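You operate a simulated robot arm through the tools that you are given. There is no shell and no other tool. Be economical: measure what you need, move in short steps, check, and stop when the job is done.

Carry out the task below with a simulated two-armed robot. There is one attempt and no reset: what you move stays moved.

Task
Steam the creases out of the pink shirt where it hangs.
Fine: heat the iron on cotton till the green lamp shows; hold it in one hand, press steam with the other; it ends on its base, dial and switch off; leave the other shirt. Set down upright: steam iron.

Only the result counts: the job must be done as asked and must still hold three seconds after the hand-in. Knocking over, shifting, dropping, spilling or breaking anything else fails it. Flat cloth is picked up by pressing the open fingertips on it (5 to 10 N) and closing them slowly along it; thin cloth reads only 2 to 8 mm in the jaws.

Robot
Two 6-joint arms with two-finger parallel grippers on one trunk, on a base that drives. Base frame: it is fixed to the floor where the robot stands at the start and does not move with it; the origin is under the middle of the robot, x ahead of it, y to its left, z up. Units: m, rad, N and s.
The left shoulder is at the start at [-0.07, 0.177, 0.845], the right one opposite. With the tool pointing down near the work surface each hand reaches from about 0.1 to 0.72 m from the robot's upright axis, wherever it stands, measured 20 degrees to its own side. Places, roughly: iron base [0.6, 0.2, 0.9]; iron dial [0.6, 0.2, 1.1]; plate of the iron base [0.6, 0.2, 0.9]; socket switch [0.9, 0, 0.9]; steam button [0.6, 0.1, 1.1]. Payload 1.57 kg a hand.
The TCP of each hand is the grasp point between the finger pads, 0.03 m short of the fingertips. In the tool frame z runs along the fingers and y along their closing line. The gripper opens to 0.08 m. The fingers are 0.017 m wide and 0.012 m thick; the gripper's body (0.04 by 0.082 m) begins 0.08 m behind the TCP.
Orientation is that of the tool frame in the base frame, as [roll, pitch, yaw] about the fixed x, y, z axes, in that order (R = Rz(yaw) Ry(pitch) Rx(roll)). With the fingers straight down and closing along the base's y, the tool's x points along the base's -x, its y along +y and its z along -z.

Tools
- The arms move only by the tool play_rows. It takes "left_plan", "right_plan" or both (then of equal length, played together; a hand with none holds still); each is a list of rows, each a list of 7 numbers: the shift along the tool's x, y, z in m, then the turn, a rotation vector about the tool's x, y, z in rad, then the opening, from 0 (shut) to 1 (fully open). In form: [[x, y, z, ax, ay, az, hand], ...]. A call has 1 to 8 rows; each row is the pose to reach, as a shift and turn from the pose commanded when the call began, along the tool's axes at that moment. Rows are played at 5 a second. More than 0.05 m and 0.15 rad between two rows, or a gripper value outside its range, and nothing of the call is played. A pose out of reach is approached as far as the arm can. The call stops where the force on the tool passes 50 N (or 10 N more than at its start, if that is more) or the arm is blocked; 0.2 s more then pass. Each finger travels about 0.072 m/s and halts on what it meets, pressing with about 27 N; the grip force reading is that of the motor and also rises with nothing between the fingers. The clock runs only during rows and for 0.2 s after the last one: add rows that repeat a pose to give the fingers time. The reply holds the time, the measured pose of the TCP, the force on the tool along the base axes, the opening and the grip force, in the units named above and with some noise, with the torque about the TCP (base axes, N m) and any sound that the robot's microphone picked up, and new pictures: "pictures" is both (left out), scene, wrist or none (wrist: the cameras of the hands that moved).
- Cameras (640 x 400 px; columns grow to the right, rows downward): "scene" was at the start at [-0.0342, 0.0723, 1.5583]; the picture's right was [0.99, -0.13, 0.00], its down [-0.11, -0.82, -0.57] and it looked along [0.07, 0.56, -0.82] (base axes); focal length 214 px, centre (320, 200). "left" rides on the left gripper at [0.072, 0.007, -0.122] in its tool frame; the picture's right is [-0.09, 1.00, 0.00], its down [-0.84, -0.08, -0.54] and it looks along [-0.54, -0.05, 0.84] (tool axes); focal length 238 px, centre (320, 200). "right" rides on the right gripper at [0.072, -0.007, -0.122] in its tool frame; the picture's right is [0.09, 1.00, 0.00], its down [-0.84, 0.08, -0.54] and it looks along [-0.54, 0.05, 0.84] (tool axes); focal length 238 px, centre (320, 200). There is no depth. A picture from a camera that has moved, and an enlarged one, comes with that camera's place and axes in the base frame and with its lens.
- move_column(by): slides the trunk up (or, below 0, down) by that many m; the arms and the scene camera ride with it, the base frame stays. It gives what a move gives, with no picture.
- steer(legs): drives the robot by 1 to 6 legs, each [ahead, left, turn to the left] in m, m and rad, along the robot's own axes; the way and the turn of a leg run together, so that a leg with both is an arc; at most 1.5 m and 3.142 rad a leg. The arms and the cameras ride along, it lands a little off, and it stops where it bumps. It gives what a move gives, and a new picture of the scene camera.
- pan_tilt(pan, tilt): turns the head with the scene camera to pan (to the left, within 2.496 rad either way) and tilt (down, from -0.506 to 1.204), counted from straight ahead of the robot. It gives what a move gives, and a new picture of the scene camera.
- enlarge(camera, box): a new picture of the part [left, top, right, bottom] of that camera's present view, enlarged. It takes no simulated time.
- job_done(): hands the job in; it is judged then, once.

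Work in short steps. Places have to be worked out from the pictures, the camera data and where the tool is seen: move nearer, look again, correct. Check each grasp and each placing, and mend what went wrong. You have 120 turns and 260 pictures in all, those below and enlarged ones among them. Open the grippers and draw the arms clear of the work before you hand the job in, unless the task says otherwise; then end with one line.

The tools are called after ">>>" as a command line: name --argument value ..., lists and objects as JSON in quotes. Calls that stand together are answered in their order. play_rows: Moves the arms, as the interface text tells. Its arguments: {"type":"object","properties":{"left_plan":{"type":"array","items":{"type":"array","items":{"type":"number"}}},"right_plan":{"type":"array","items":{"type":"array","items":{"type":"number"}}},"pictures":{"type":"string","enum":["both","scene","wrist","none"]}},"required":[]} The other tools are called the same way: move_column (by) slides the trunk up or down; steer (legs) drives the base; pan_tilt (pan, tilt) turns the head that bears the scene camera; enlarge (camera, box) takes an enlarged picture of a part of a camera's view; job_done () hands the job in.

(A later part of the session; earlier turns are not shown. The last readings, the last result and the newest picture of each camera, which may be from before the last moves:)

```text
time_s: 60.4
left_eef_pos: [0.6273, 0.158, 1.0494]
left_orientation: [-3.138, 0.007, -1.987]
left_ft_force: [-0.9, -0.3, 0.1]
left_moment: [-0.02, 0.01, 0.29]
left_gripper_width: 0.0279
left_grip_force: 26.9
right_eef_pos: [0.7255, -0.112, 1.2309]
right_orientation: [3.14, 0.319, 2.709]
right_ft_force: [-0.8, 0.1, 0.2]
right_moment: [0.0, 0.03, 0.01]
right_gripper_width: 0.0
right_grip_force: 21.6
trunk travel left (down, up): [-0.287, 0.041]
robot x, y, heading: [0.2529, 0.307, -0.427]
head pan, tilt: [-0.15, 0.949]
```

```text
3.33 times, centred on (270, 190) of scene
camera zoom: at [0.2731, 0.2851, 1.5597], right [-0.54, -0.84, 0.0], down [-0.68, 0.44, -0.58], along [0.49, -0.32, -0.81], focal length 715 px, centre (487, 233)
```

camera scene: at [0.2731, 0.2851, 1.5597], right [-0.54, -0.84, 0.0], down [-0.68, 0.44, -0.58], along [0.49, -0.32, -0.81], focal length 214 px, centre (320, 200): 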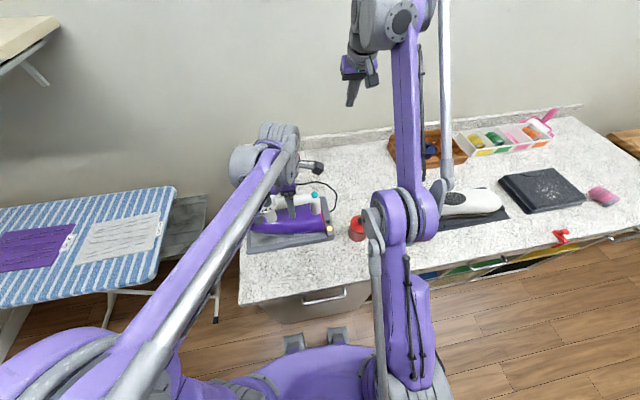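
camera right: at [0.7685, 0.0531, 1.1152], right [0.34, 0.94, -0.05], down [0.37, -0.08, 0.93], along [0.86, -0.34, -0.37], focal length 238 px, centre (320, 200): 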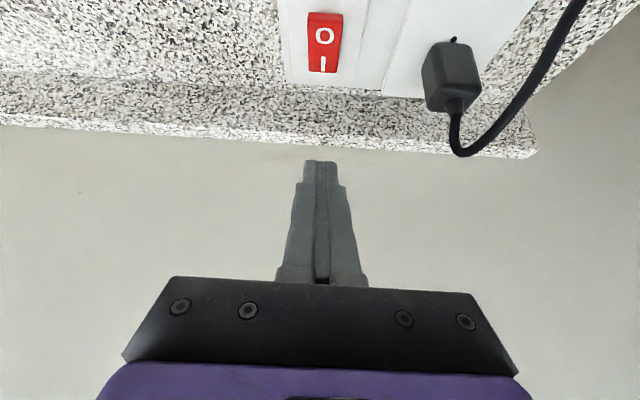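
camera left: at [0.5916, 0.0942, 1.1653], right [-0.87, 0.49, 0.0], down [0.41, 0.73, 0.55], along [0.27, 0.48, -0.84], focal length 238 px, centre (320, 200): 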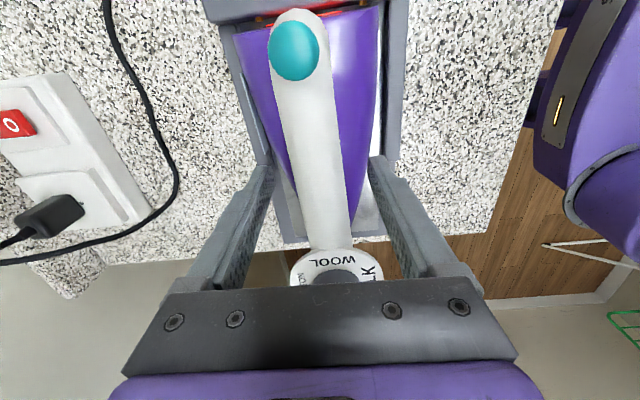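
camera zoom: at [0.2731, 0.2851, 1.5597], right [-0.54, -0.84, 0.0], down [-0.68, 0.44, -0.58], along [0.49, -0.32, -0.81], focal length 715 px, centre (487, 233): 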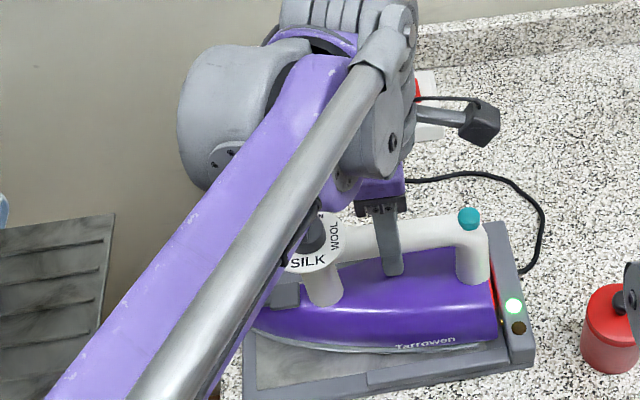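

Green lamp lit. I lift the iron straight up 0.15 m and read the weight.

>>> play_rows --left_plan '[[0, 0, -0.02, 0, 0, 0, 0], [0, 0, -0.05, 0, 0, 0, 0], [0, 0, -0.09, 0, 0, 0, 0], [0, 0, -0.13, 0, 0, 0, 0], [0, 0, -0.16, 0, 0, 0, 0]]' --pictures "scene"

```text
time_s: 61.6
left_eef_pos: [0.6253, 0.1586, 1.2111]
left_orientation: [-3.138, 0.007, -1.988]
left_ft_force: [-0.2, 0.0, -9.7]
left_moment: [-0.14, 0.07, 0.0]
left_gripper_width: 0.0279
left_grip_force: 26.9
right_eef_pos: [0.7261, -0.1122, 1.231]
right_orientation: [3.139, 0.319, 2.707]
right_ft_force: [0.2, 0.4, 0.4]
right_moment: [0.0, -0.01, -0.03]
right_gripper_width: 0.0001
right_grip_force: 21.3
trunk travel left (down, up): [-0.287, 0.041]
robot x, y, heading: [0.2543, 0.3073, -0.423]
head pan, tilt: [-0.15, 0.949]
camera scene: at [0.2736, 0.2848, 1.5596], right [-0.54, -0.84, 0.0], down [-0.68, 0.44, -0.58], along [0.49, -0.32, -0.81], focal length 214 px, centre (320, 200)
```

scene: 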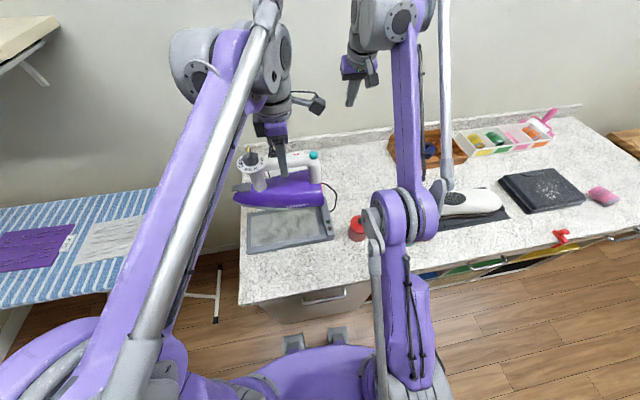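

Iron lifted (about 1 kg), base stayed. I back away 0.28 m and turn right by about 2.58 rad to face the shirts.

>>> steer --legs '[[-0.28, 0, 0], [0, 0, -1.29], [0, 0, -1.29]]'

>>> pan_tilt --pan 0.1 --tilt 0.55

```text
time_s: 69.9
left_eef_pos: [-0.4019, 0.3523, 1.2112]
left_orientation: [-3.138, 0.006, 1.71]
left_ft_force: [-0.2, 0.2, -10.5]
left_moment: [0.19, 0.01, -0.01]
left_gripper_width: 0.0284
left_grip_force: 26.9
right_eef_pos: [-0.6305, 0.5295, 1.2306]
right_orientation: [3.139, 0.316, 0.125]
right_ft_force: [0.4, 0.6, -0.1]
right_moment: [0.01, -0.03, 0.05]
right_gripper_width: 0.0001
right_grip_force: 20.9
trunk travel left (down, up): [-0.287, 0.041]
robot x, y, heading: [-0.0114, 0.4279, -3.008]
head pan, tilt: [-0.15, 0.949]
camera scene: at [-0.0417, 0.4329, 1.5597], right [0.02, 1.0, 0.0], down [0.81, -0.01, -0.58], along [-0.58, 0.01, -0.81], focal length 214 px, centre (320, 200)
```

scene: 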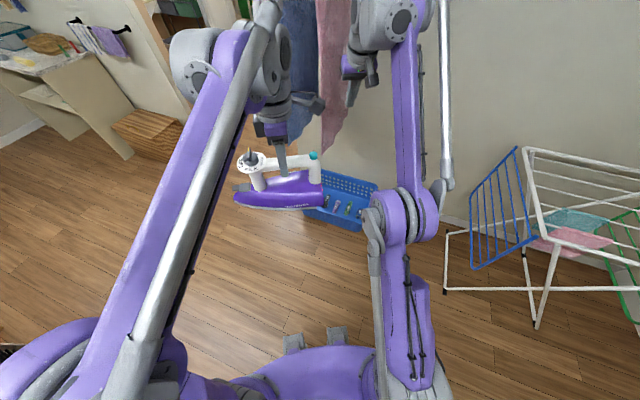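

```text
time_s: 70.8
left_eef_pos: [-0.4021, 0.3532, 1.2116]
left_orientation: [-3.138, 0.007, 1.711]
left_ft_force: [-0.7, 0.1, -10.6]
left_moment: [0.17, 0.0, 0.01]
left_gripper_width: 0.0279
left_grip_force: 27.0
right_eef_pos: [-0.6324, 0.5292, 1.2307]
right_orientation: [3.14, 0.315, 0.123]
right_ft_force: [-0.2, 1.1, 0.4]
right_moment: [-0.02, 0.02, 0.0]
right_gripper_width: 0.0002
right_grip_force: 21.0
trunk travel left (down, up): [-0.287, 0.041]
robot x, y, heading: [-0.006, 0.4284, -3.015]
head pan, tilt: [0.099, 0.55]
camera scene: at [-0.0564, 0.411, 1.5925], right [-0.23, 0.97, 0.0], down [0.51, 0.12, -0.85], along [-0.83, -0.2, -0.52], focal length 214 px, centre (320, 200)
```

scene: 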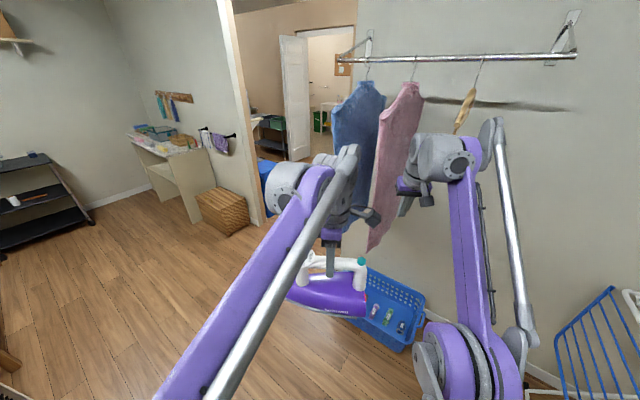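

Good view. I pull the right hand back, and turn the left hand so its back faces away from the shirt before pitching the iron nose-up.

>>> play_rows --right_plan '[[0.04, 0, -0.013, 0, 0, 0, 0], [0.08, 0, -0.026, 0, 0, 0, 0], [0.12, 0, -0.039, 0, 0, 0, 0], [0.16, 0, -0.05, 0, 0, 0, 0], [0.19, 0, -0.062, 0, 0, 0, 0]]' --left_plan '[[-0.02, 0, 0, 0, 0, 0.12, 0], [-0.05, 0, 0, 0, 0, 0.24, 0], [-0.08, 0, 0, 0, 0, 0.36, 0], [-0.11, 0, 0, 0, 0, 0.48, 0], [-0.14, 0, 0, 0, 0, 0.52, 0]]' --pictures "scene"

>>> play_rows --left_plan '[[0, 0, 0, 0, -0.13, 0, 0], [0, 0, 0, 0, -0.26, 0, 0], [0, 0, 0, 0, -0.39, 0, 0], [0, 0, 0, 0, -0.52, 0, 0], [0, 0, 0, 0, -0.65, 0, 0], [0, 0, 0, 0, -0.78, 0, 0]]' --pictures "both"

```text
time_s: 72.0
left_eef_pos: [-0.3794, 0.2146, 1.2125]
left_orientation: [-3.138, 0.008, 1.189]
left_ft_force: [0.5, -0.8, -10.0]
left_moment: [0.14, -0.04, 0.01]
left_gripper_width: 0.028
left_grip_force: 27.0
right_eef_pos: [-0.4307, 0.5546, 1.2316]
right_orientation: [-3.142, 0.321, 0.126]
right_ft_force: [3.6, 0.3, -0.1]
right_moment: [0.0, 0.25, 0.01]
right_gripper_width: 0.0
right_grip_force: 21.1
right hand out of reach, approached as far as the arm can: row 1, 2, 3
trunk travel left (down, up): [-0.287, 0.041]
robot x, y, heading: [-0.0088, 0.425, -3.008]
head pan, tilt: [0.099, 0.55]
camera scene: at [-0.0517, 0.4103, 1.5928], right [-0.23, 0.97, 0.0], down [0.51, 0.12, -0.85], along [-0.83, -0.2, -0.52], focal length 214 px, centre (320, 200)
```

scene: 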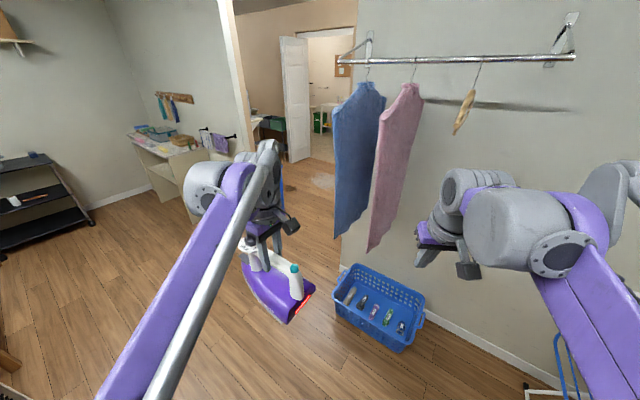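

```text
time_s: 73.4
left_eef_pos: [-0.3836, 0.2151, 1.2116]
left_orientation: [-3.14, 0.787, 1.192]
left_ft_force: [1.3, -0.2, -10.4]
left_moment: [0.78, -0.29, -0.02]
left_gripper_width: 0.0279
left_grip_force: 27.3
right_eef_pos: [-0.4324, 0.5545, 1.2308]
right_orientation: [3.138, 0.317, 0.125]
right_ft_force: [-0.2, -0.3, 0.0]
right_moment: [0.01, 0.0, 0.01]
right_gripper_width: 0.0001
right_grip_force: 21.1
trunk travel left (down, up): [-0.287, 0.041]
robot x, y, heading: [-0.0072, 0.4246, -3.01]
head pan, tilt: [0.099, 0.55]
camera scene: at [-0.0565, 0.4108, 1.5926], right [-0.23, 0.97, 0.0], down [0.51, 0.12, -0.85], along [-0.83, -0.2, -0.52], focal length 214 px, centre (320, 200)
camera left: at [-0.3258, 0.3392, 1.2447], right [0.9, -0.43, 0.06], down [-0.15, -0.16, 0.98], along [-0.41, -0.89, -0.21], focal length 238 px, centre (320, 200)
```

scene: 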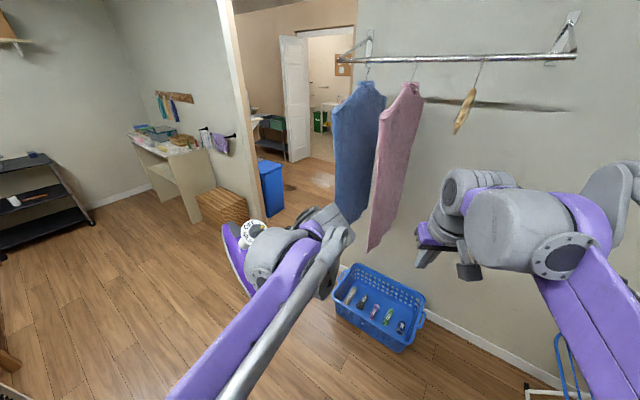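
left: 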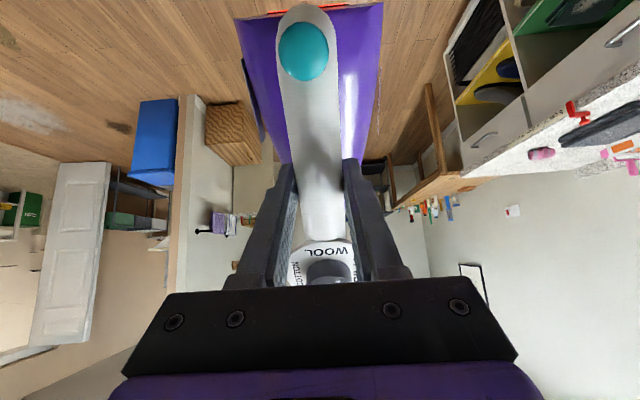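

The grip holds firmly. I finish the pitch to horizontal.

>>> play_rows --left_plan '[[0, 0, 0, 0, -0.13, 0, 0], [0, 0, 0, 0, -0.26, 0, 0], [0, 0, 0, 0, -0.39, 0, 0], [0, 0, 0, 0, -0.52, 0, 0], [0, 0, 0, 0, -0.65, 0, 0], [0, 0, 0, 0, -0.76, 0, 0], [0, 0, 0, 0, -0.76, 0, 0]]' --pictures "both"

```text
time_s: 75.0
left_eef_pos: [-0.383, 0.2142, 1.2103]
left_orientation: [-3.141, 1.548, 1.194]
left_ft_force: [0.3, 0.1, -10.4]
left_moment: [0.88, -0.39, 0.0]
left_gripper_width: 0.0277
left_grip_force: 27.7
right_eef_pos: [-0.4326, 0.5549, 1.2304]
right_orientation: [3.14, 0.318, 0.124]
right_ft_force: [0.3, 0.3, -0.1]
right_moment: [0.02, -0.01, 0.02]
right_gripper_width: 0.0
right_grip_force: 21.3
trunk travel left (down, up): [-0.287, 0.041]
robot x, y, heading: [-0.0076, 0.4273, -3.006]
head pan, tilt: [0.099, 0.55]
camera scene: at [-0.0563, 0.4106, 1.5926], right [-0.23, 0.97, 0.0], down [0.51, 0.12, -0.85], along [-0.83, -0.2, -0.52], focal length 214 px, centre (320, 200)
camera left: at [-0.3303, 0.3261, 1.14], right [0.92, -0.37, 0.09], down [0.12, 0.51, 0.85], along [-0.36, -0.77, 0.52], focal length 238 px, centre (320, 200)
```

scene: 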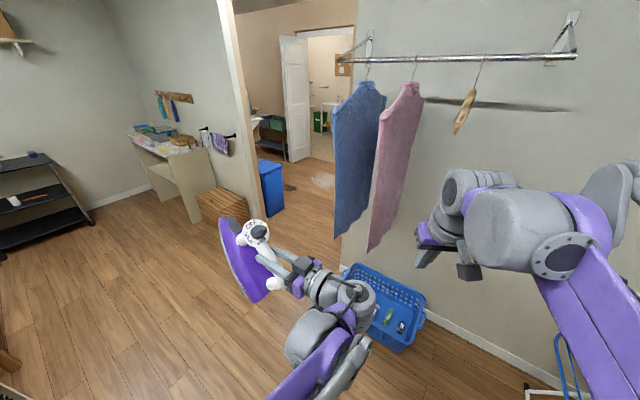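
left: 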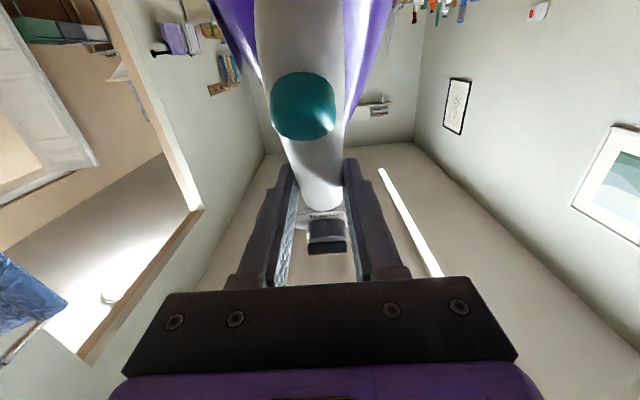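

Reachable, but the iron may have sagged slightly in the grip. I check whether it still creeps.

>>> play_rows --left_plan '[[0, 0, 0, 0, 0, 0, 0], [0, 0, 0, 0, 0, 0, 0], [0, 0, 0, 0, 0, 0, 0], [0, 0, 0, 0, 0, 0, 0]]' --pictures "wrist"

>>> enlarge --camera "scene" --box '[190, 190, 390, 340]'

```text
time_s: 76.0
left_eef_pos: [-0.3819, 0.2135, 1.2117]
left_orientation: [3.138, 1.544, 1.185]
left_ft_force: [-0.1, -0.1, -10.2]
left_moment: [0.86, -0.34, 0.0]
left_gripper_width: 0.0281
left_grip_force: 26.1
right_eef_pos: [-0.4323, 0.5546, 1.2312]
right_orientation: [3.141, 0.315, 0.123]
right_ft_force: [-0.1, -0.9, 0.4]
right_moment: [0.0, 0.03, -0.01]
right_gripper_width: 0.0
right_grip_force: 21.6
trunk travel left (down, up): [-0.287, 0.041]
robot x, y, heading: [-0.0078, 0.4228, -3.009]
head pan, tilt: [0.099, 0.55]
camera left: at [-0.3303, 0.3261, 1.1402], right [0.92, -0.37, 0.09], down [0.12, 0.51, 0.85], along [-0.36, -0.77, 0.52], focal length 238 px, centre (320, 200)
```

left: 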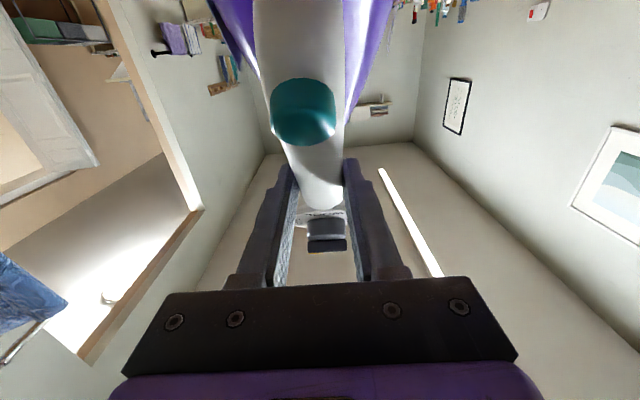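

```text
2.67 times, centred on (290, 265) of scene
camera zoom: at [-0.0564, 0.4106, 1.5926], right [-0.23, 0.97, 0.0], down [0.51, 0.12, -0.85], along [-0.83, -0.2, -0.52], focal length 572 px, centre (400, 27)
```

zoom: 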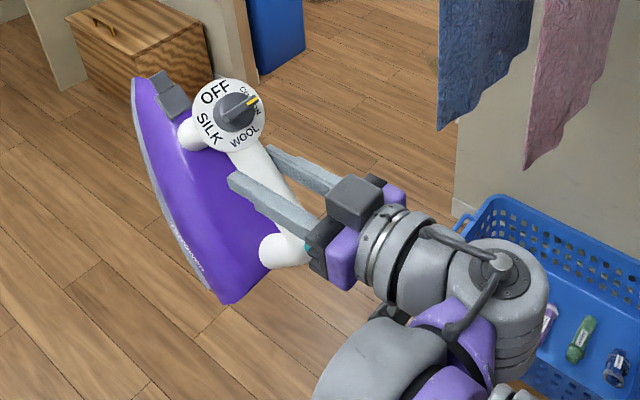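

It creeps slowly at full pitch (about 1 Nm); I lower the pitch for transit and will hold it against the button press at the shirt. Then I move right along the shirts.

>>> play_rows --left_plan '[[0, 0, 0, 0, 0.14, 0, 0], [0, 0, 0, 0, 0.28, 0, 0], [0, 0, 0, 0, 0.42, 0, 0], [0, 0, 0, 0, 0.56, 0, 0], [0, 0, 0, 0, 0.7, 0, 0]]' --pictures "none"

>>> steer --legs '[[0, -0.48, 0]]'

```text
time_s: 77.2
left_eef_pos: [-0.3816, 0.2128, 1.2114]
left_orientation: [-3.142, 0.846, 1.191]
left_ft_force: [-0.1, 0.1, -10.4]
left_moment: [0.27, -0.12, 0.02]
left_gripper_width: 0.0279
left_grip_force: 27.3
right_eef_pos: [-0.4328, 0.555, 1.2309]
right_orientation: [-3.141, 0.316, 0.127]
right_ft_force: [-0.1, 0.4, 0.0]
right_moment: [-0.04, -0.01, -0.02]
right_gripper_width: 0.0003
right_grip_force: 21.2
trunk travel left (down, up): [-0.287, 0.041]
robot x, y, heading: [-0.0062, 0.4272, -3.014]
head pan, tilt: [0.099, 0.55]
```

```text
time_s: 81.9
left_eef_pos: [-0.446, 0.6911, 1.2118]
left_orientation: [3.141, 0.845, 1.192]
left_ft_force: [-0.1, 0.6, -10.6]
left_moment: [0.3, -0.12, 0.0]
left_gripper_width: 0.0282
left_grip_force: 27.4
right_eef_pos: [-0.4965, 1.0328, 1.2307]
right_orientation: [3.14, 0.317, 0.125]
right_ft_force: [0.3, -0.3, -0.8]
right_moment: [0.02, 0.0, 0.01]
right_gripper_width: 0.0
right_grip_force: 21.0
trunk travel left (down, up): [-0.287, 0.041]
robot x, y, heading: [-0.071, 0.9027, -3.009]
head pan, tilt: [0.099, 0.55]
camera scene: at [-0.1201, 0.8877, 1.5926], right [-0.23, 0.97, 0.0], down [0.51, 0.12, -0.85], along [-0.83, -0.2, -0.52], focal length 214 px, centre (320, 200)
```

scene: 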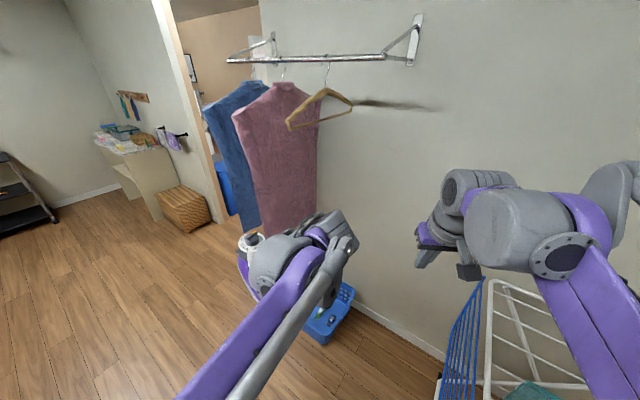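

The moment dropped, so the iron turned in the grip more than thought. I check by wrist view.

>>> enlarge --camera "left" --box '[0, 0, 640, 400]'

>>> enlarge --camera "scene" --box '[190, 50, 390, 310]'

```text
1.00 times, centred on (320, 200) of left (not enlarged: the box is as wide or as high as the picture)
camera zoom: at [-0.3881, 0.8177, 1.2366], right [0.9, -0.43, 0.07], down [-0.13, -0.11, 0.99], along [-0.41, -0.9, -0.15], focal length 238 px, centre (320, 200)
```

zoom: 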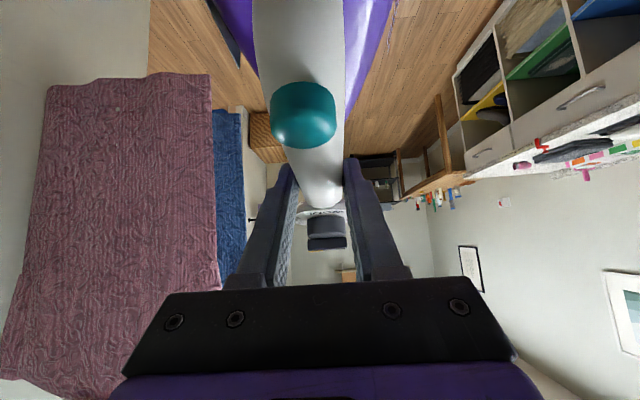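

```text
1.54 times, centred on (290, 180) of scene
camera zoom: at [-0.1201, 0.8877, 1.5926], right [-0.23, 0.97, 0.0], down [0.51, 0.12, -0.85], along [-0.83, -0.2, -0.52], focal length 330 px, centre (366, 231)
```

zoom: 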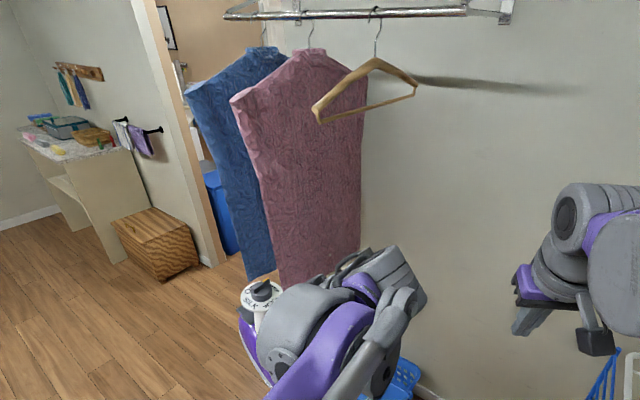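

The iron has sagged ~0.6 rad, and my wrist camera hangs over the button side. Better: return it to the base, reheat, and regrip with the hand leaned the other way so the button stays free. I level it and drive back.

>>> play_rows --left_plan '[[0, 0, 0, 0, 0.1, 0, 0], [0, 0, 0, 0, 0.2, 0, 0]]' --pictures "none"

>>> steer --legs '[[0, 0.475, 0], [0, 0, 1.29], [0, 0, 1.295]]'

>>> pan_tilt --pan -0.1 --tilt 0.8

```text
time_s: 82.5
left_eef_pos: [-0.4455, 0.6919, 1.2107]
left_orientation: [3.141, 0.646, 1.19]
left_ft_force: [-0.8, -0.7, -10.8]
left_moment: [0.07, -0.05, -0.01]
left_gripper_width: 0.0279
left_grip_force: 27.3
right_eef_pos: [-0.497, 1.0316, 1.2321]
right_orientation: [3.139, 0.318, 0.124]
right_ft_force: [0.7, 0.3, 0.2]
right_moment: [0.02, 0.0, 0.01]
right_gripper_width: 0.0
right_grip_force: 21.4
trunk travel left (down, up): [-0.287, 0.041]
robot x, y, heading: [-0.0735, 0.8996, -3.005]
head pan, tilt: [0.099, 0.55]
```

```text
time_s: 93.7
left_eef_pos: [0.4233, 0.4273, 1.2116]
left_orientation: [-3.14, 0.649, -2.477]
left_ft_force: [0.6, 0.0, -10.5]
left_moment: [-0.06, 0.12, -0.02]
left_gripper_width: 0.028
left_grip_force: 26.9
right_eef_pos: [0.2979, 0.1067, 1.2307]
right_orientation: [3.14, 0.319, 2.741]
right_ft_force: [-0.4, -0.9, -0.5]
right_moment: [0.02, 0.0, -0.04]
right_gripper_width: 0.0
right_grip_force: 21.1
trunk travel left (down, up): [-0.287, 0.041]
robot x, y, heading: [-0.0085, 0.4306, -0.391]
head pan, tilt: [0.099, 0.55]
camera scene: at [0.0401, 0.4232, 1.5926], right [-0.29, -0.96, 0.0], down [-0.5, 0.15, -0.85], along [0.82, -0.24, -0.52], focal length 214 px, centre (320, 200)
```

scene: 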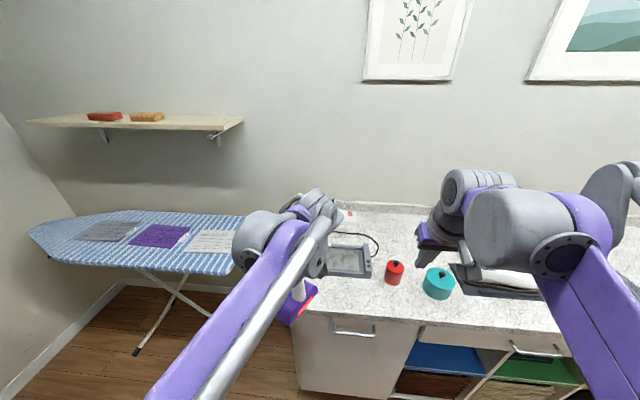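

```text
time_s: 94.4
left_eef_pos: [0.4222, 0.4263, 1.2118]
left_orientation: [3.142, 0.648, -2.476]
left_ft_force: [0.6, -0.5, -10.6]
left_moment: [-0.03, 0.06, -0.01]
left_gripper_width: 0.0282
left_grip_force: 27.1
right_eef_pos: [0.2976, 0.1066, 1.232]
right_orientation: [3.139, 0.318, 2.741]
right_ft_force: [0.7, -0.4, -0.2]
right_moment: [0.0, 0.03, -0.02]
right_gripper_width: 0.0002
right_grip_force: 21.1
trunk travel left (down, up): [-0.287, 0.041]
robot x, y, heading: [-0.0057, 0.4336, -0.391]
head pan, tilt: [-0.099, 0.799]
camera scene: at [0.0253, 0.411, 1.5712], right [-0.47, -0.88, 0.0], down [-0.63, 0.34, -0.7], along [0.62, -0.33, -0.72], focal length 214 px, centre (320, 200)
```

scene: 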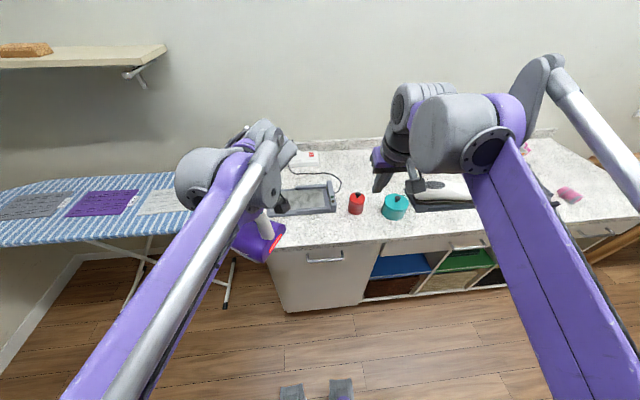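

Iron is nearly level. I drive in to the earlier stance, then turn and shift the hand over the base.

>>> steer --legs '[[0, 0, -0.032], [0.28, -0.008, 0]]'

>>> play_rows --left_plan '[[0.0243, -0.017, -0.018, -0.0785, 0, -0.1035, 0], [0.0486, -0.0345, -0.0368, -0.157, 0, -0.207, 0], [0.0729, -0.052, -0.055, -0.2355, 0, -0.3105, 0], [0.0972, -0.069, -0.0735, -0.314, 0, -0.414, 0]]' --pictures "both"

```text
time_s: 96.8
left_eef_pos: [0.6768, 0.2915, 1.2132]
left_orientation: [3.141, 0.647, -2.504]
left_ft_force: [-0.7, 0.1, -10.3]
left_moment: [-0.03, 0.11, 0.02]
left_gripper_width: 0.0281
left_grip_force: 26.7
right_eef_pos: [0.5404, -0.0252, 1.2316]
right_orientation: [3.139, 0.317, 2.711]
right_ft_force: [0.9, 0.0, 0.1]
right_moment: [0.03, -0.01, -0.01]
right_gripper_width: 0.0
right_grip_force: 21.8
trunk travel left (down, up): [-0.287, 0.041]
robot x, y, heading: [0.2474, 0.3054, -0.424]
head pan, tilt: [-0.099, 0.799]
camera scene: at [0.2782, 0.2875, 1.5711], right [-0.5, -0.87, 0.0], down [-0.62, 0.36, -0.7], along [0.6, -0.35, -0.72], focal length 214 px, centre (320, 200)
```

scene: 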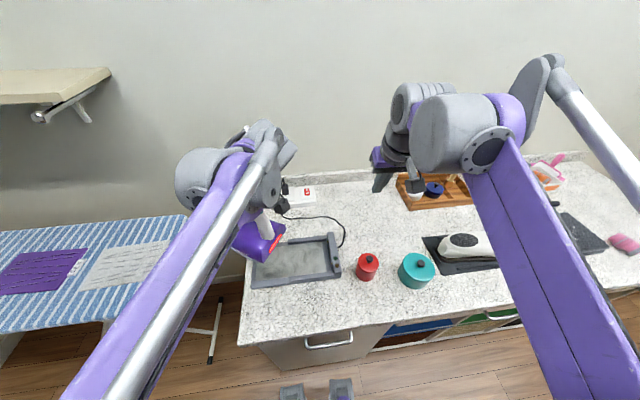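

```text
time_s: 97.8
left_eef_pos: [0.6218, 0.1607, 1.21]
left_orientation: [3.139, 0.65, -1.983]
left_ft_force: [-0.4, -0.6, -10.8]
left_moment: [-0.08, 0.02, 0.0]
left_gripper_width: 0.0278
left_grip_force: 26.9
right_eef_pos: [0.5421, -0.0274, 1.2302]
right_orientation: [3.14, 0.316, 2.712]
right_ft_force: [-0.3, 0.2, 0.3]
right_moment: [0.02, 0.0, 0.0]
right_gripper_width: 0.0
right_grip_force: 20.9
trunk travel left (down, up): [-0.287, 0.041]
robot x, y, heading: [0.244, 0.3063, -0.42]
head pan, tilt: [-0.099, 0.799]
camera scene: at [0.2784, 0.2852, 1.5712], right [-0.5, -0.87, 0.0], down [-0.62, 0.36, -0.7], along [0.6, -0.35, -0.72], focal length 214 px, centre (320, 200)
camera left: at [0.5622, 0.0442, 1.2624], right [-0.88, 0.47, 0.06], down [0.21, 0.28, 0.94], along [0.42, 0.84, -0.34], focal length 238 px, centre (320, 200)
```

scene: 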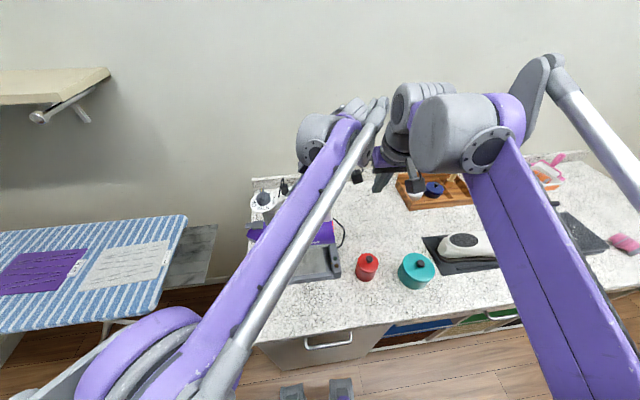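
left: 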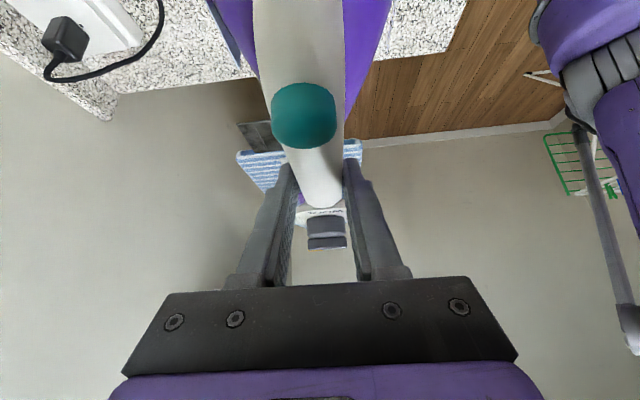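

I use the right wrist camera to judge how level the iron is.

>>> enlarge --camera "right" --box '[0, 0, 640, 400]'

>>> enlarge --camera "scene" --box '[230, 150, 370, 300]'

```text
1.00 times, centred on (320, 200) of right (not enlarged: the box is as wide or as high as the picture)
camera zoom: at [0.4424, 0.0113, 1.3249], right [0.33, 0.94, -0.03], down [0.6, -0.19, 0.78], along [0.73, -0.28, -0.63], focal length 238 px, centre (320, 200)
```

zoom: 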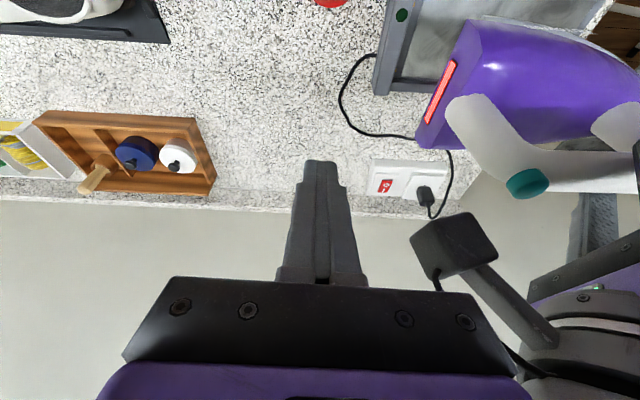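

```text
2.67 times, centred on (300, 225) of scene
camera zoom: at [0.2784, 0.2852, 1.5712], right [-0.5, -0.87, 0.0], down [-0.62, 0.36, -0.7], along [0.6, -0.35, -0.72], focal length 572 px, centre (373, 133)
```

zoom: 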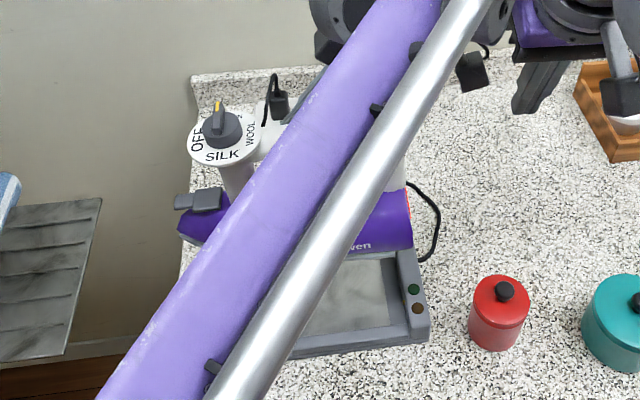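

Triangulation shows the iron level, handle about 12 mm lower in the fingers. I lower it onto the base at the old spot.

>>> play_rows --left_plan '[[0.0242, -0.002, 0.0318, 0, 0, 0, 0], [0.0484, -0.004, 0.0637, 0, 0, 0, 0], [0.0726, -0.006, 0.0955, 0, 0, 0, 0]]' --pictures "scene"

>>> enlarge --camera "scene" --box '[230, 150, 370, 300]'

>>> enlarge --camera "right" --box '[340, 0, 640, 250]'

```text
time_s: 98.6
left_eef_pos: [0.6262, 0.1608, 1.0908]
left_orientation: [3.14, 0.647, -1.986]
left_ft_force: [-0.1, -0.3, -9.5]
left_moment: [-0.08, 0.06, 0.02]
left_gripper_width: 0.0279
left_grip_force: 27.7
right_eef_pos: [0.5414, -0.0247, 1.2305]
right_orientation: [-3.142, 0.317, 2.713]
right_ft_force: [0.3, 0.6, -0.3]
right_moment: [0.0, 0.0, 0.01]
right_gripper_width: 0.0
right_grip_force: 21.0
trunk travel left (down, up): [-0.287, 0.041]
robot x, y, heading: [0.2487, 0.3093, -0.42]
head pan, tilt: [-0.099, 0.799]
camera scene: at [0.2787, 0.2869, 1.5712], right [-0.5, -0.87, 0.0], down [-0.62, 0.36, -0.7], along [0.6, -0.35, -0.72], focal length 214 px, centre (320, 200)
```

scene: 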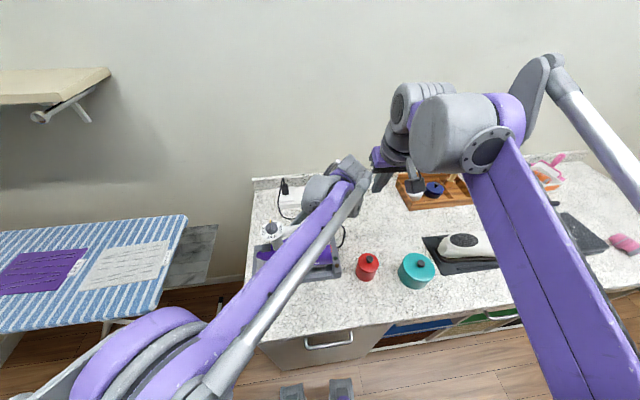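

```text
2.67 times, centred on (300, 225) of scene
camera zoom: at [0.2787, 0.2869, 1.5712], right [-0.5, -0.87, 0.0], down [-0.62, 0.36, -0.7], along [0.6, -0.35, -0.72], focal length 572 px, centre (373, 133)
```

zoom: 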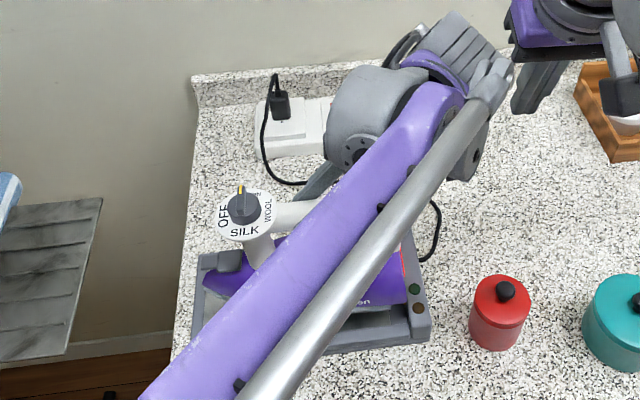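

```text
1.60 times, centred on (490, 125) of right
camera zoom: at [0.4428, 0.0132, 1.3253], right [0.33, 0.94, -0.03], down [0.6, -0.19, 0.78], along [0.73, -0.27, -0.63], focal length 381 px, centre (48, 320)
```

zoom: 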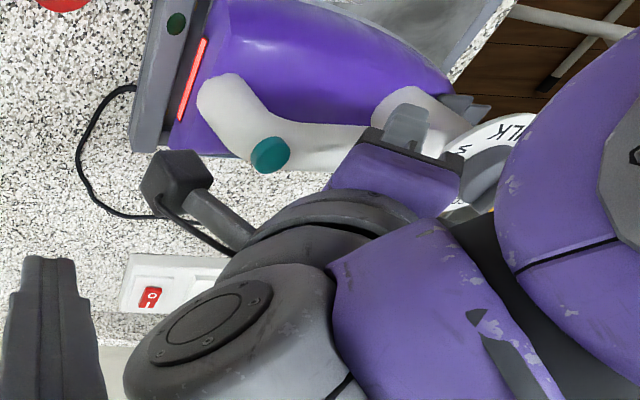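

Aligned over the tray. I lower slowly until the weight comes off.

>>> play_rows --left_plan '[[0.009, -0.001, 0.009, 0, 0, 0, 0], [0.0175, -0.002, 0.02, 0, 0, 0, 0], [0.0195, -0.002, 0.0225, 0, 0, 0, 0]]' --pictures "none"

>>> enlarge --camera "scene" --box '[230, 150, 370, 300]'

```text
time_s: 99.4
left_eef_pos: [0.6244, 0.1598, 1.0637]
left_orientation: [-3.138, 0.65, -1.985]
left_ft_force: [-6.6, 3.4, 25.9]
left_moment: [0.14, 0.04, -0.02]
left_gripper_width: 0.028
left_grip_force: 27.7
right_eef_pos: [0.5383, -0.0231, 1.2314]
right_orientation: [3.141, 0.32, 2.712]
right_ft_force: [0.8, 0.3, 0.1]
right_moment: [0.02, -0.01, -0.02]
right_gripper_width: 0.0
right_grip_force: 21.5
trunk travel left (down, up): [-0.287, 0.041]
robot x, y, heading: [0.2476, 0.3087, -0.423]
head pan, tilt: [-0.099, 0.799]
```

```text
2.67 times, centred on (300, 225) of scene
camera zoom: at [0.275, 0.2888, 1.5715], right [-0.5, -0.87, 0.0], down [-0.62, 0.36, -0.7], along [0.61, -0.35, -0.72], focal length 572 px, centre (373, 133)
```

zoom: 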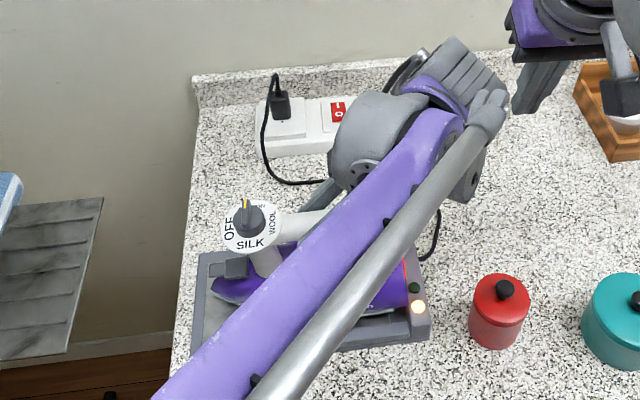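

Seated: amber lit again, it reheats. I release and retreat, then swing the hand to lean toward the nose side.

>>> play_rows --left_plan '[[-0.002, 0, -0.0025, 0, 0, 0, 0], [-0.002, 0, -0.0025, 0, 0, 0, 0.8], [-0.002, 0, -0.0025, 0, 0, 0, 0.8], [-0.002, 0, -0.0025, 0, 0, 0, 0.8], [0, 0, -0.03, 0, 0, 0, 0.8], [0, 0, -0.07, 0, 0, 0, 0.8], [-0.02, 0, -0.11, 0, 0, 0, 0.8]]' --pictures "none"

>>> play_rows --left_plan '[[-0.006, 0, 0.0, 0, 0.14, 0, 0.8], [-0.013, 0, 0.0, 0, 0.28, 0, 0.8], [-0.019, 0, 0, 0, 0.42, 0, 0.8], [-0.025, 0, 0, 0, 0.56, 0, 0.8], [-0.032, 0, 0, 0, 0.7, 0, 0.8], [-0.038, 0, 0, 0, 0.84, 0, 0.8], [-0.045, 0, 0, 0, 0.98, 0, 0.8], [-0.05, 0, 0, 0, 1.1, 0, 0.8]]' --pictures "both"

```text
time_s: 100.8
left_eef_pos: [0.6182, 0.1328, 1.1052]
left_orientation: [3.141, 0.651, -1.976]
left_ft_force: [0.1, -0.7, -0.9]
left_moment: [0.0, -0.04, 0.03]
left_gripper_width: 0.0639
left_grip_force: 0.1
right_eef_pos: [0.5376, -0.0304, 1.2325]
right_orientation: [-3.127, 0.318, 2.707]
right_ft_force: [-2.3, -0.1, 1.1]
right_moment: [0.1, -0.14, 0.06]
right_gripper_width: 0.0001
right_grip_force: 21.5
trunk travel left (down, up): [-0.287, 0.041]
robot x, y, heading: [0.2455, 0.3074, -0.422]
head pan, tilt: [-0.099, 0.799]
stopped in row 6 (right hand): the force on the tool passed its limit at 90 N (the readings are from after the stop); the commanded pose is now the measured one
```

```text
time_s: 102.6
left_eef_pos: [0.6344, 0.1683, 1.135]
left_orientation: [3.141, -0.454, -1.975]
left_ft_force: [0.3, 0.1, -0.6]
left_moment: [-0.01, 0.0, -0.01]
left_gripper_width: 0.0641
left_grip_force: 0.2
right_eef_pos: [0.5376, -0.0317, 1.2331]
right_orientation: [-3.127, 0.318, 2.706]
right_ft_force: [-1.1, -0.6, -0.2]
right_moment: [-0.02, 0.0, 0.03]
right_gripper_width: 0.0003
right_grip_force: 21.2
trunk travel left (down, up): [-0.287, 0.041]
robot x, y, heading: [0.2484, 0.3119, -0.42]
head pan, tilt: [-0.099, 0.799]
camera scene: at [0.2779, 0.2878, 1.5712], right [-0.5, -0.87, 0.0], down [-0.62, 0.36, -0.7], along [0.6, -0.35, -0.72], focal length 214 px, centre (320, 200)
camera left: at [0.6231, 0.1601, 1.2748], right [-0.88, 0.47, -0.04], down [0.46, 0.88, 0.12], along [0.09, 0.09, -0.99], focal length 238 px, centre (320, 200)
```

scene: 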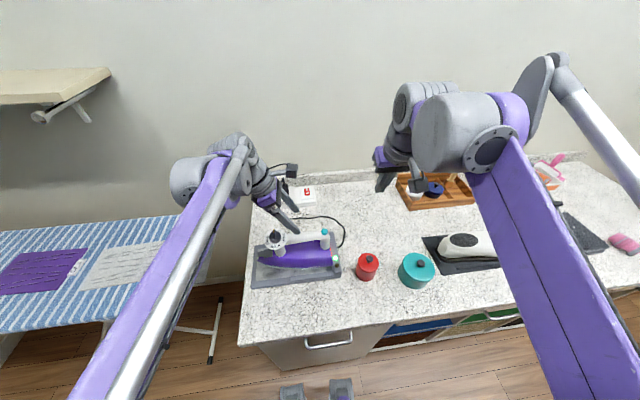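
left: 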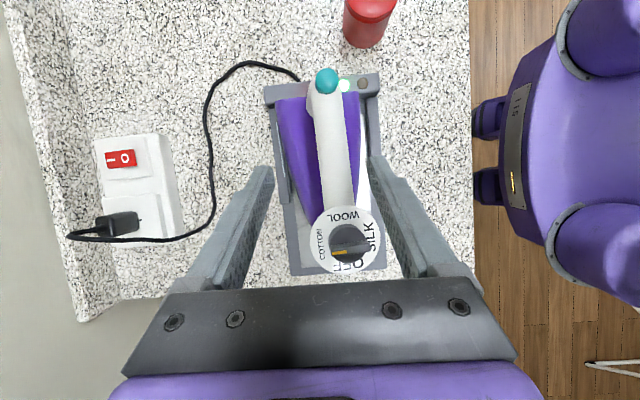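

Iron sits fine and the lamp is green again already. I shift 14 mm and descend with the leaned hand over mid-handle.

>>> play_rows --left_plan '[[0.008, 0.007, 0.006, 0, 0, 0, 0.8], [0.005, 0.0138, 0.025, 0, 0, 0, 0.8], [-0.008, 0.0138, 0.055, 0, 0, 0, 0.8], [-0.0215, 0.0138, 0.0874, 0, 0, 0, 0.8]]' --pictures "both"

>>> enlarge --camera "scene" --box '[230, 150, 370, 300]'

```text
time_s: 103.6
left_eef_pos: [0.6143, 0.1581, 1.0485]
left_orientation: [3.14, -0.45, -1.973]
left_ft_force: [-0.5, 0.0, 0.0]
left_moment: [0.02, 0.0, -0.01]
left_gripper_width: 0.0642
left_grip_force: 0.0
right_eef_pos: [0.5376, -0.0304, 1.2309]
right_orientation: [-3.128, 0.319, 2.707]
right_ft_force: [0.0, -0.5, -0.8]
right_moment: [-0.04, 0.02, 0.04]
right_gripper_width: 0.0
right_grip_force: 21.2
trunk travel left (down, up): [-0.287, 0.041]
robot x, y, heading: [0.2473, 0.3108, -0.421]
head pan, tilt: [-0.099, 0.799]
camera scene: at [0.2781, 0.2872, 1.5712], right [-0.5, -0.87, 0.0], down [-0.62, 0.36, -0.7], along [0.6, -0.35, -0.72], focal length 214 px, centre (320, 200)
camera left: at [0.6037, 0.1496, 1.1863], right [-0.88, 0.47, -0.04], down [0.46, 0.88, 0.12], along [0.09, 0.09, -0.99], focal length 238 px, centre (320, 200)
```

scene: 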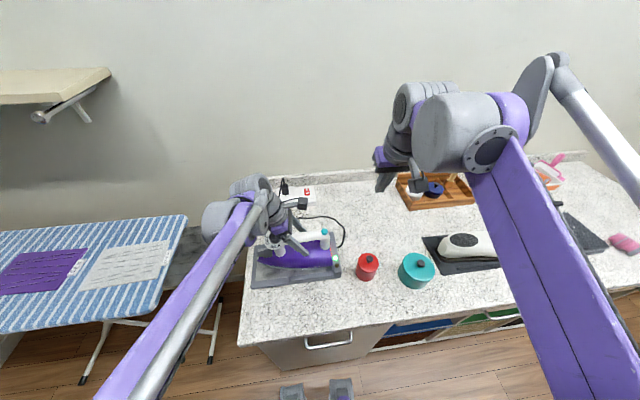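
left: 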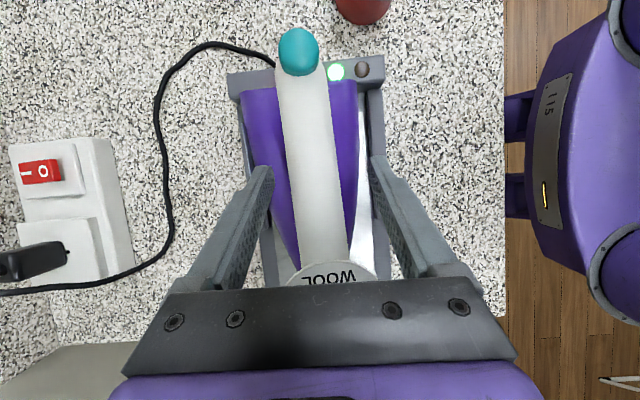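

```text
2.67 times, centred on (300, 225) of scene
camera zoom: at [0.2781, 0.2872, 1.5712], right [-0.5, -0.87, 0.0], down [-0.62, 0.36, -0.7], along [0.6, -0.35, -0.72], focal length 572 px, centre (373, 133)
```

zoom: 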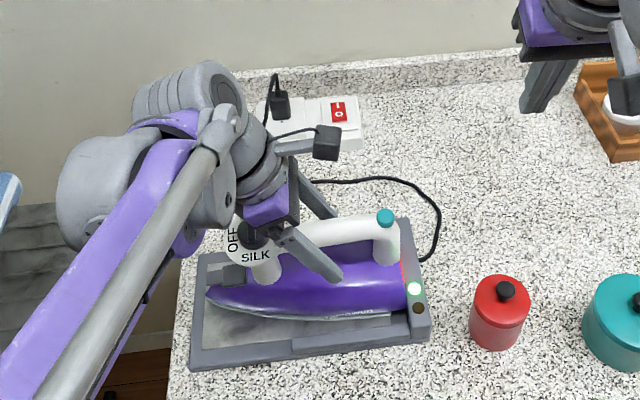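

Excellent: green lit, button free. I close the grip and lift.

>>> play_rows --left_plan '[[0, 0, 0, 0, 0, 0, 0.4], [0, 0, 0, 0, 0, 0, 0.2], [0, 0, 0, 0, 0, 0, 0], [0, 0, 0, 0, 0, 0, 0], [0, 0, 0, 0, 0, 0, 0], [0, 0, 0, 0, 0, 0, 0]]' --pictures "none"

>>> play_rows --left_plan '[[-0.0132, 0, -0.027, 0, 0, 0, 0], [-0.0307, 0, -0.063, 0, 0, 0, 0], [-0.048, 0, -0.099, 0, 0, 0, 0], [-0.066, 0, -0.135, 0, 0, 0, 0], [-0.075, 0, -0.153, 0, 0, 0, 0]]' --pictures "scene"

```text
time_s: 105.0
left_eef_pos: [0.6152, 0.1571, 1.0473]
left_orientation: [-3.141, -0.449, -1.973]
left_ft_force: [2.1, -0.1, -0.2]
left_moment: [-0.15, -0.04, 0.04]
left_gripper_width: 0.0277
left_grip_force: 27.0
right_eef_pos: [0.5383, -0.0317, 1.2319]
right_orientation: [-3.13, 0.318, 2.706]
right_ft_force: [0.1, 0.2, -0.3]
right_moment: [0.0, 0.01, 0.01]
right_gripper_width: 0.0001
right_grip_force: 21.2
trunk travel left (down, up): [-0.287, 0.041]
robot x, y, heading: [0.2485, 0.3091, -0.419]
head pan, tilt: [-0.099, 0.799]
```

```text
time_s: 106.2
left_eef_pos: [0.6646, 0.2788, 1.1528]
left_orientation: [3.141, -0.45, -1.974]
left_ft_force: [0.0, 0.7, -10.2]
left_moment: [-0.14, 0.13, 0.05]
left_gripper_width: 0.0283
left_grip_force: 27.3
right_eef_pos: [0.5382, -0.0321, 1.233]
right_orientation: [-3.126, 0.318, 2.707]
right_ft_force: [-0.7, -0.5, -1.2]
right_moment: [0.02, -0.02, -0.01]
right_gripper_width: 0.0002
right_grip_force: 21.3
trunk travel left (down, up): [-0.287, 0.041]
robot x, y, heading: [0.2469, 0.3103, -0.416]
head pan, tilt: [-0.099, 0.799]
camera scene: at [0.2786, 0.2873, 1.5712], right [-0.5, -0.87, 0.0], down [-0.62, 0.36, -0.7], along [0.6, -0.35, -0.72], focal length 214 px, centre (320, 200)
```

scene: 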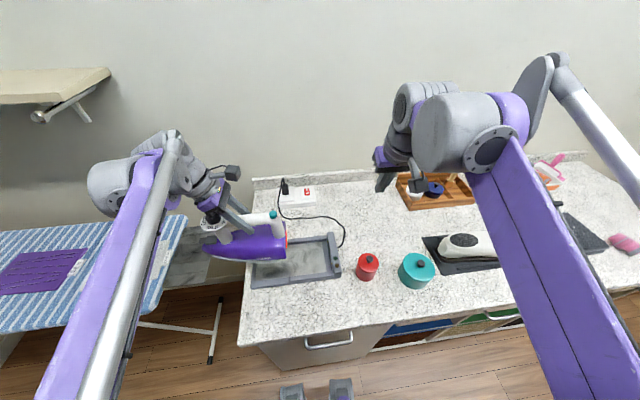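

The lift went diagonally but clear; base is in place. I raise a bit more, then back off and turn to the shirts again.

>>> play_rows --left_plan '[[0.013, 0, -0.027, 0, 0, 0, 0], [0.026, 0, -0.054, 0, 0, 0, 0]]' --pictures "none"

>>> steer --legs '[[-0.28, 0, 0], [0, 0, -1.29], [0, 0, -1.295]]'

```text
time_s: 106.8
left_eef_pos: [0.6649, 0.2789, 1.2116]
left_orientation: [3.14, -0.45, -1.975]
left_ft_force: [-0.6, 0.2, -10.1]
left_moment: [-0.14, 0.09, -0.01]
left_gripper_width: 0.0278
left_grip_force: 26.9
right_eef_pos: [0.5384, -0.0311, 1.2316]
right_orientation: [-3.127, 0.318, 2.707]
right_ft_force: [-0.2, 0.0, -1.7]
right_moment: [-0.01, -0.02, 0.02]
right_gripper_width: 0.0
right_grip_force: 21.1
trunk travel left (down, up): [-0.287, 0.041]
robot x, y, heading: [0.2444, 0.3081, -0.416]
head pan, tilt: [-0.099, 0.799]
```

```text
time_s: 115.0
left_eef_pos: [-0.3704, 0.2164, 1.2106]
left_orientation: [-3.14, -0.449, 1.758]
left_ft_force: [0.2, -0.3, -10.0]
left_moment: [0.19, -0.04, -0.02]
left_gripper_width: 0.0283
left_grip_force: 27.3
right_eef_pos: [-0.4361, 0.542, 1.2334]
right_orientation: [-3.127, 0.319, 0.157]
right_ft_force: [-0.1, -0.9, 0.0]
right_moment: [-0.01, -0.04, 0.01]
right_gripper_width: 0.0
right_grip_force: 21.1
trunk travel left (down, up): [-0.287, 0.041]
robot x, y, heading: [-0.006, 0.4235, -2.975]
head pan, tilt: [-0.099, 0.799]
camera scene: at [-0.048, 0.4244, 1.5712], right [-0.07, 1.0, 0.0], down [0.72, 0.05, -0.7], along [-0.7, -0.05, -0.72], focal length 214 px, centre (320, 200)
```

scene: 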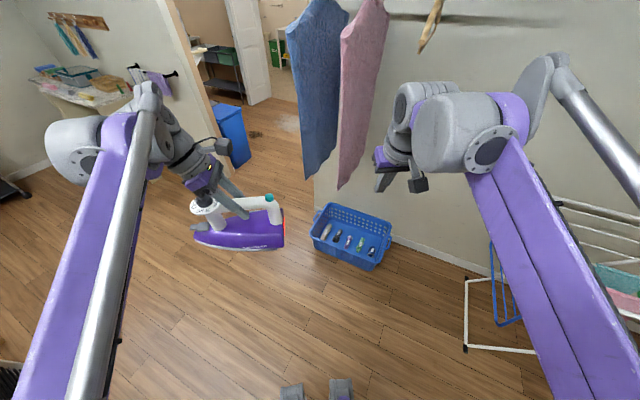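

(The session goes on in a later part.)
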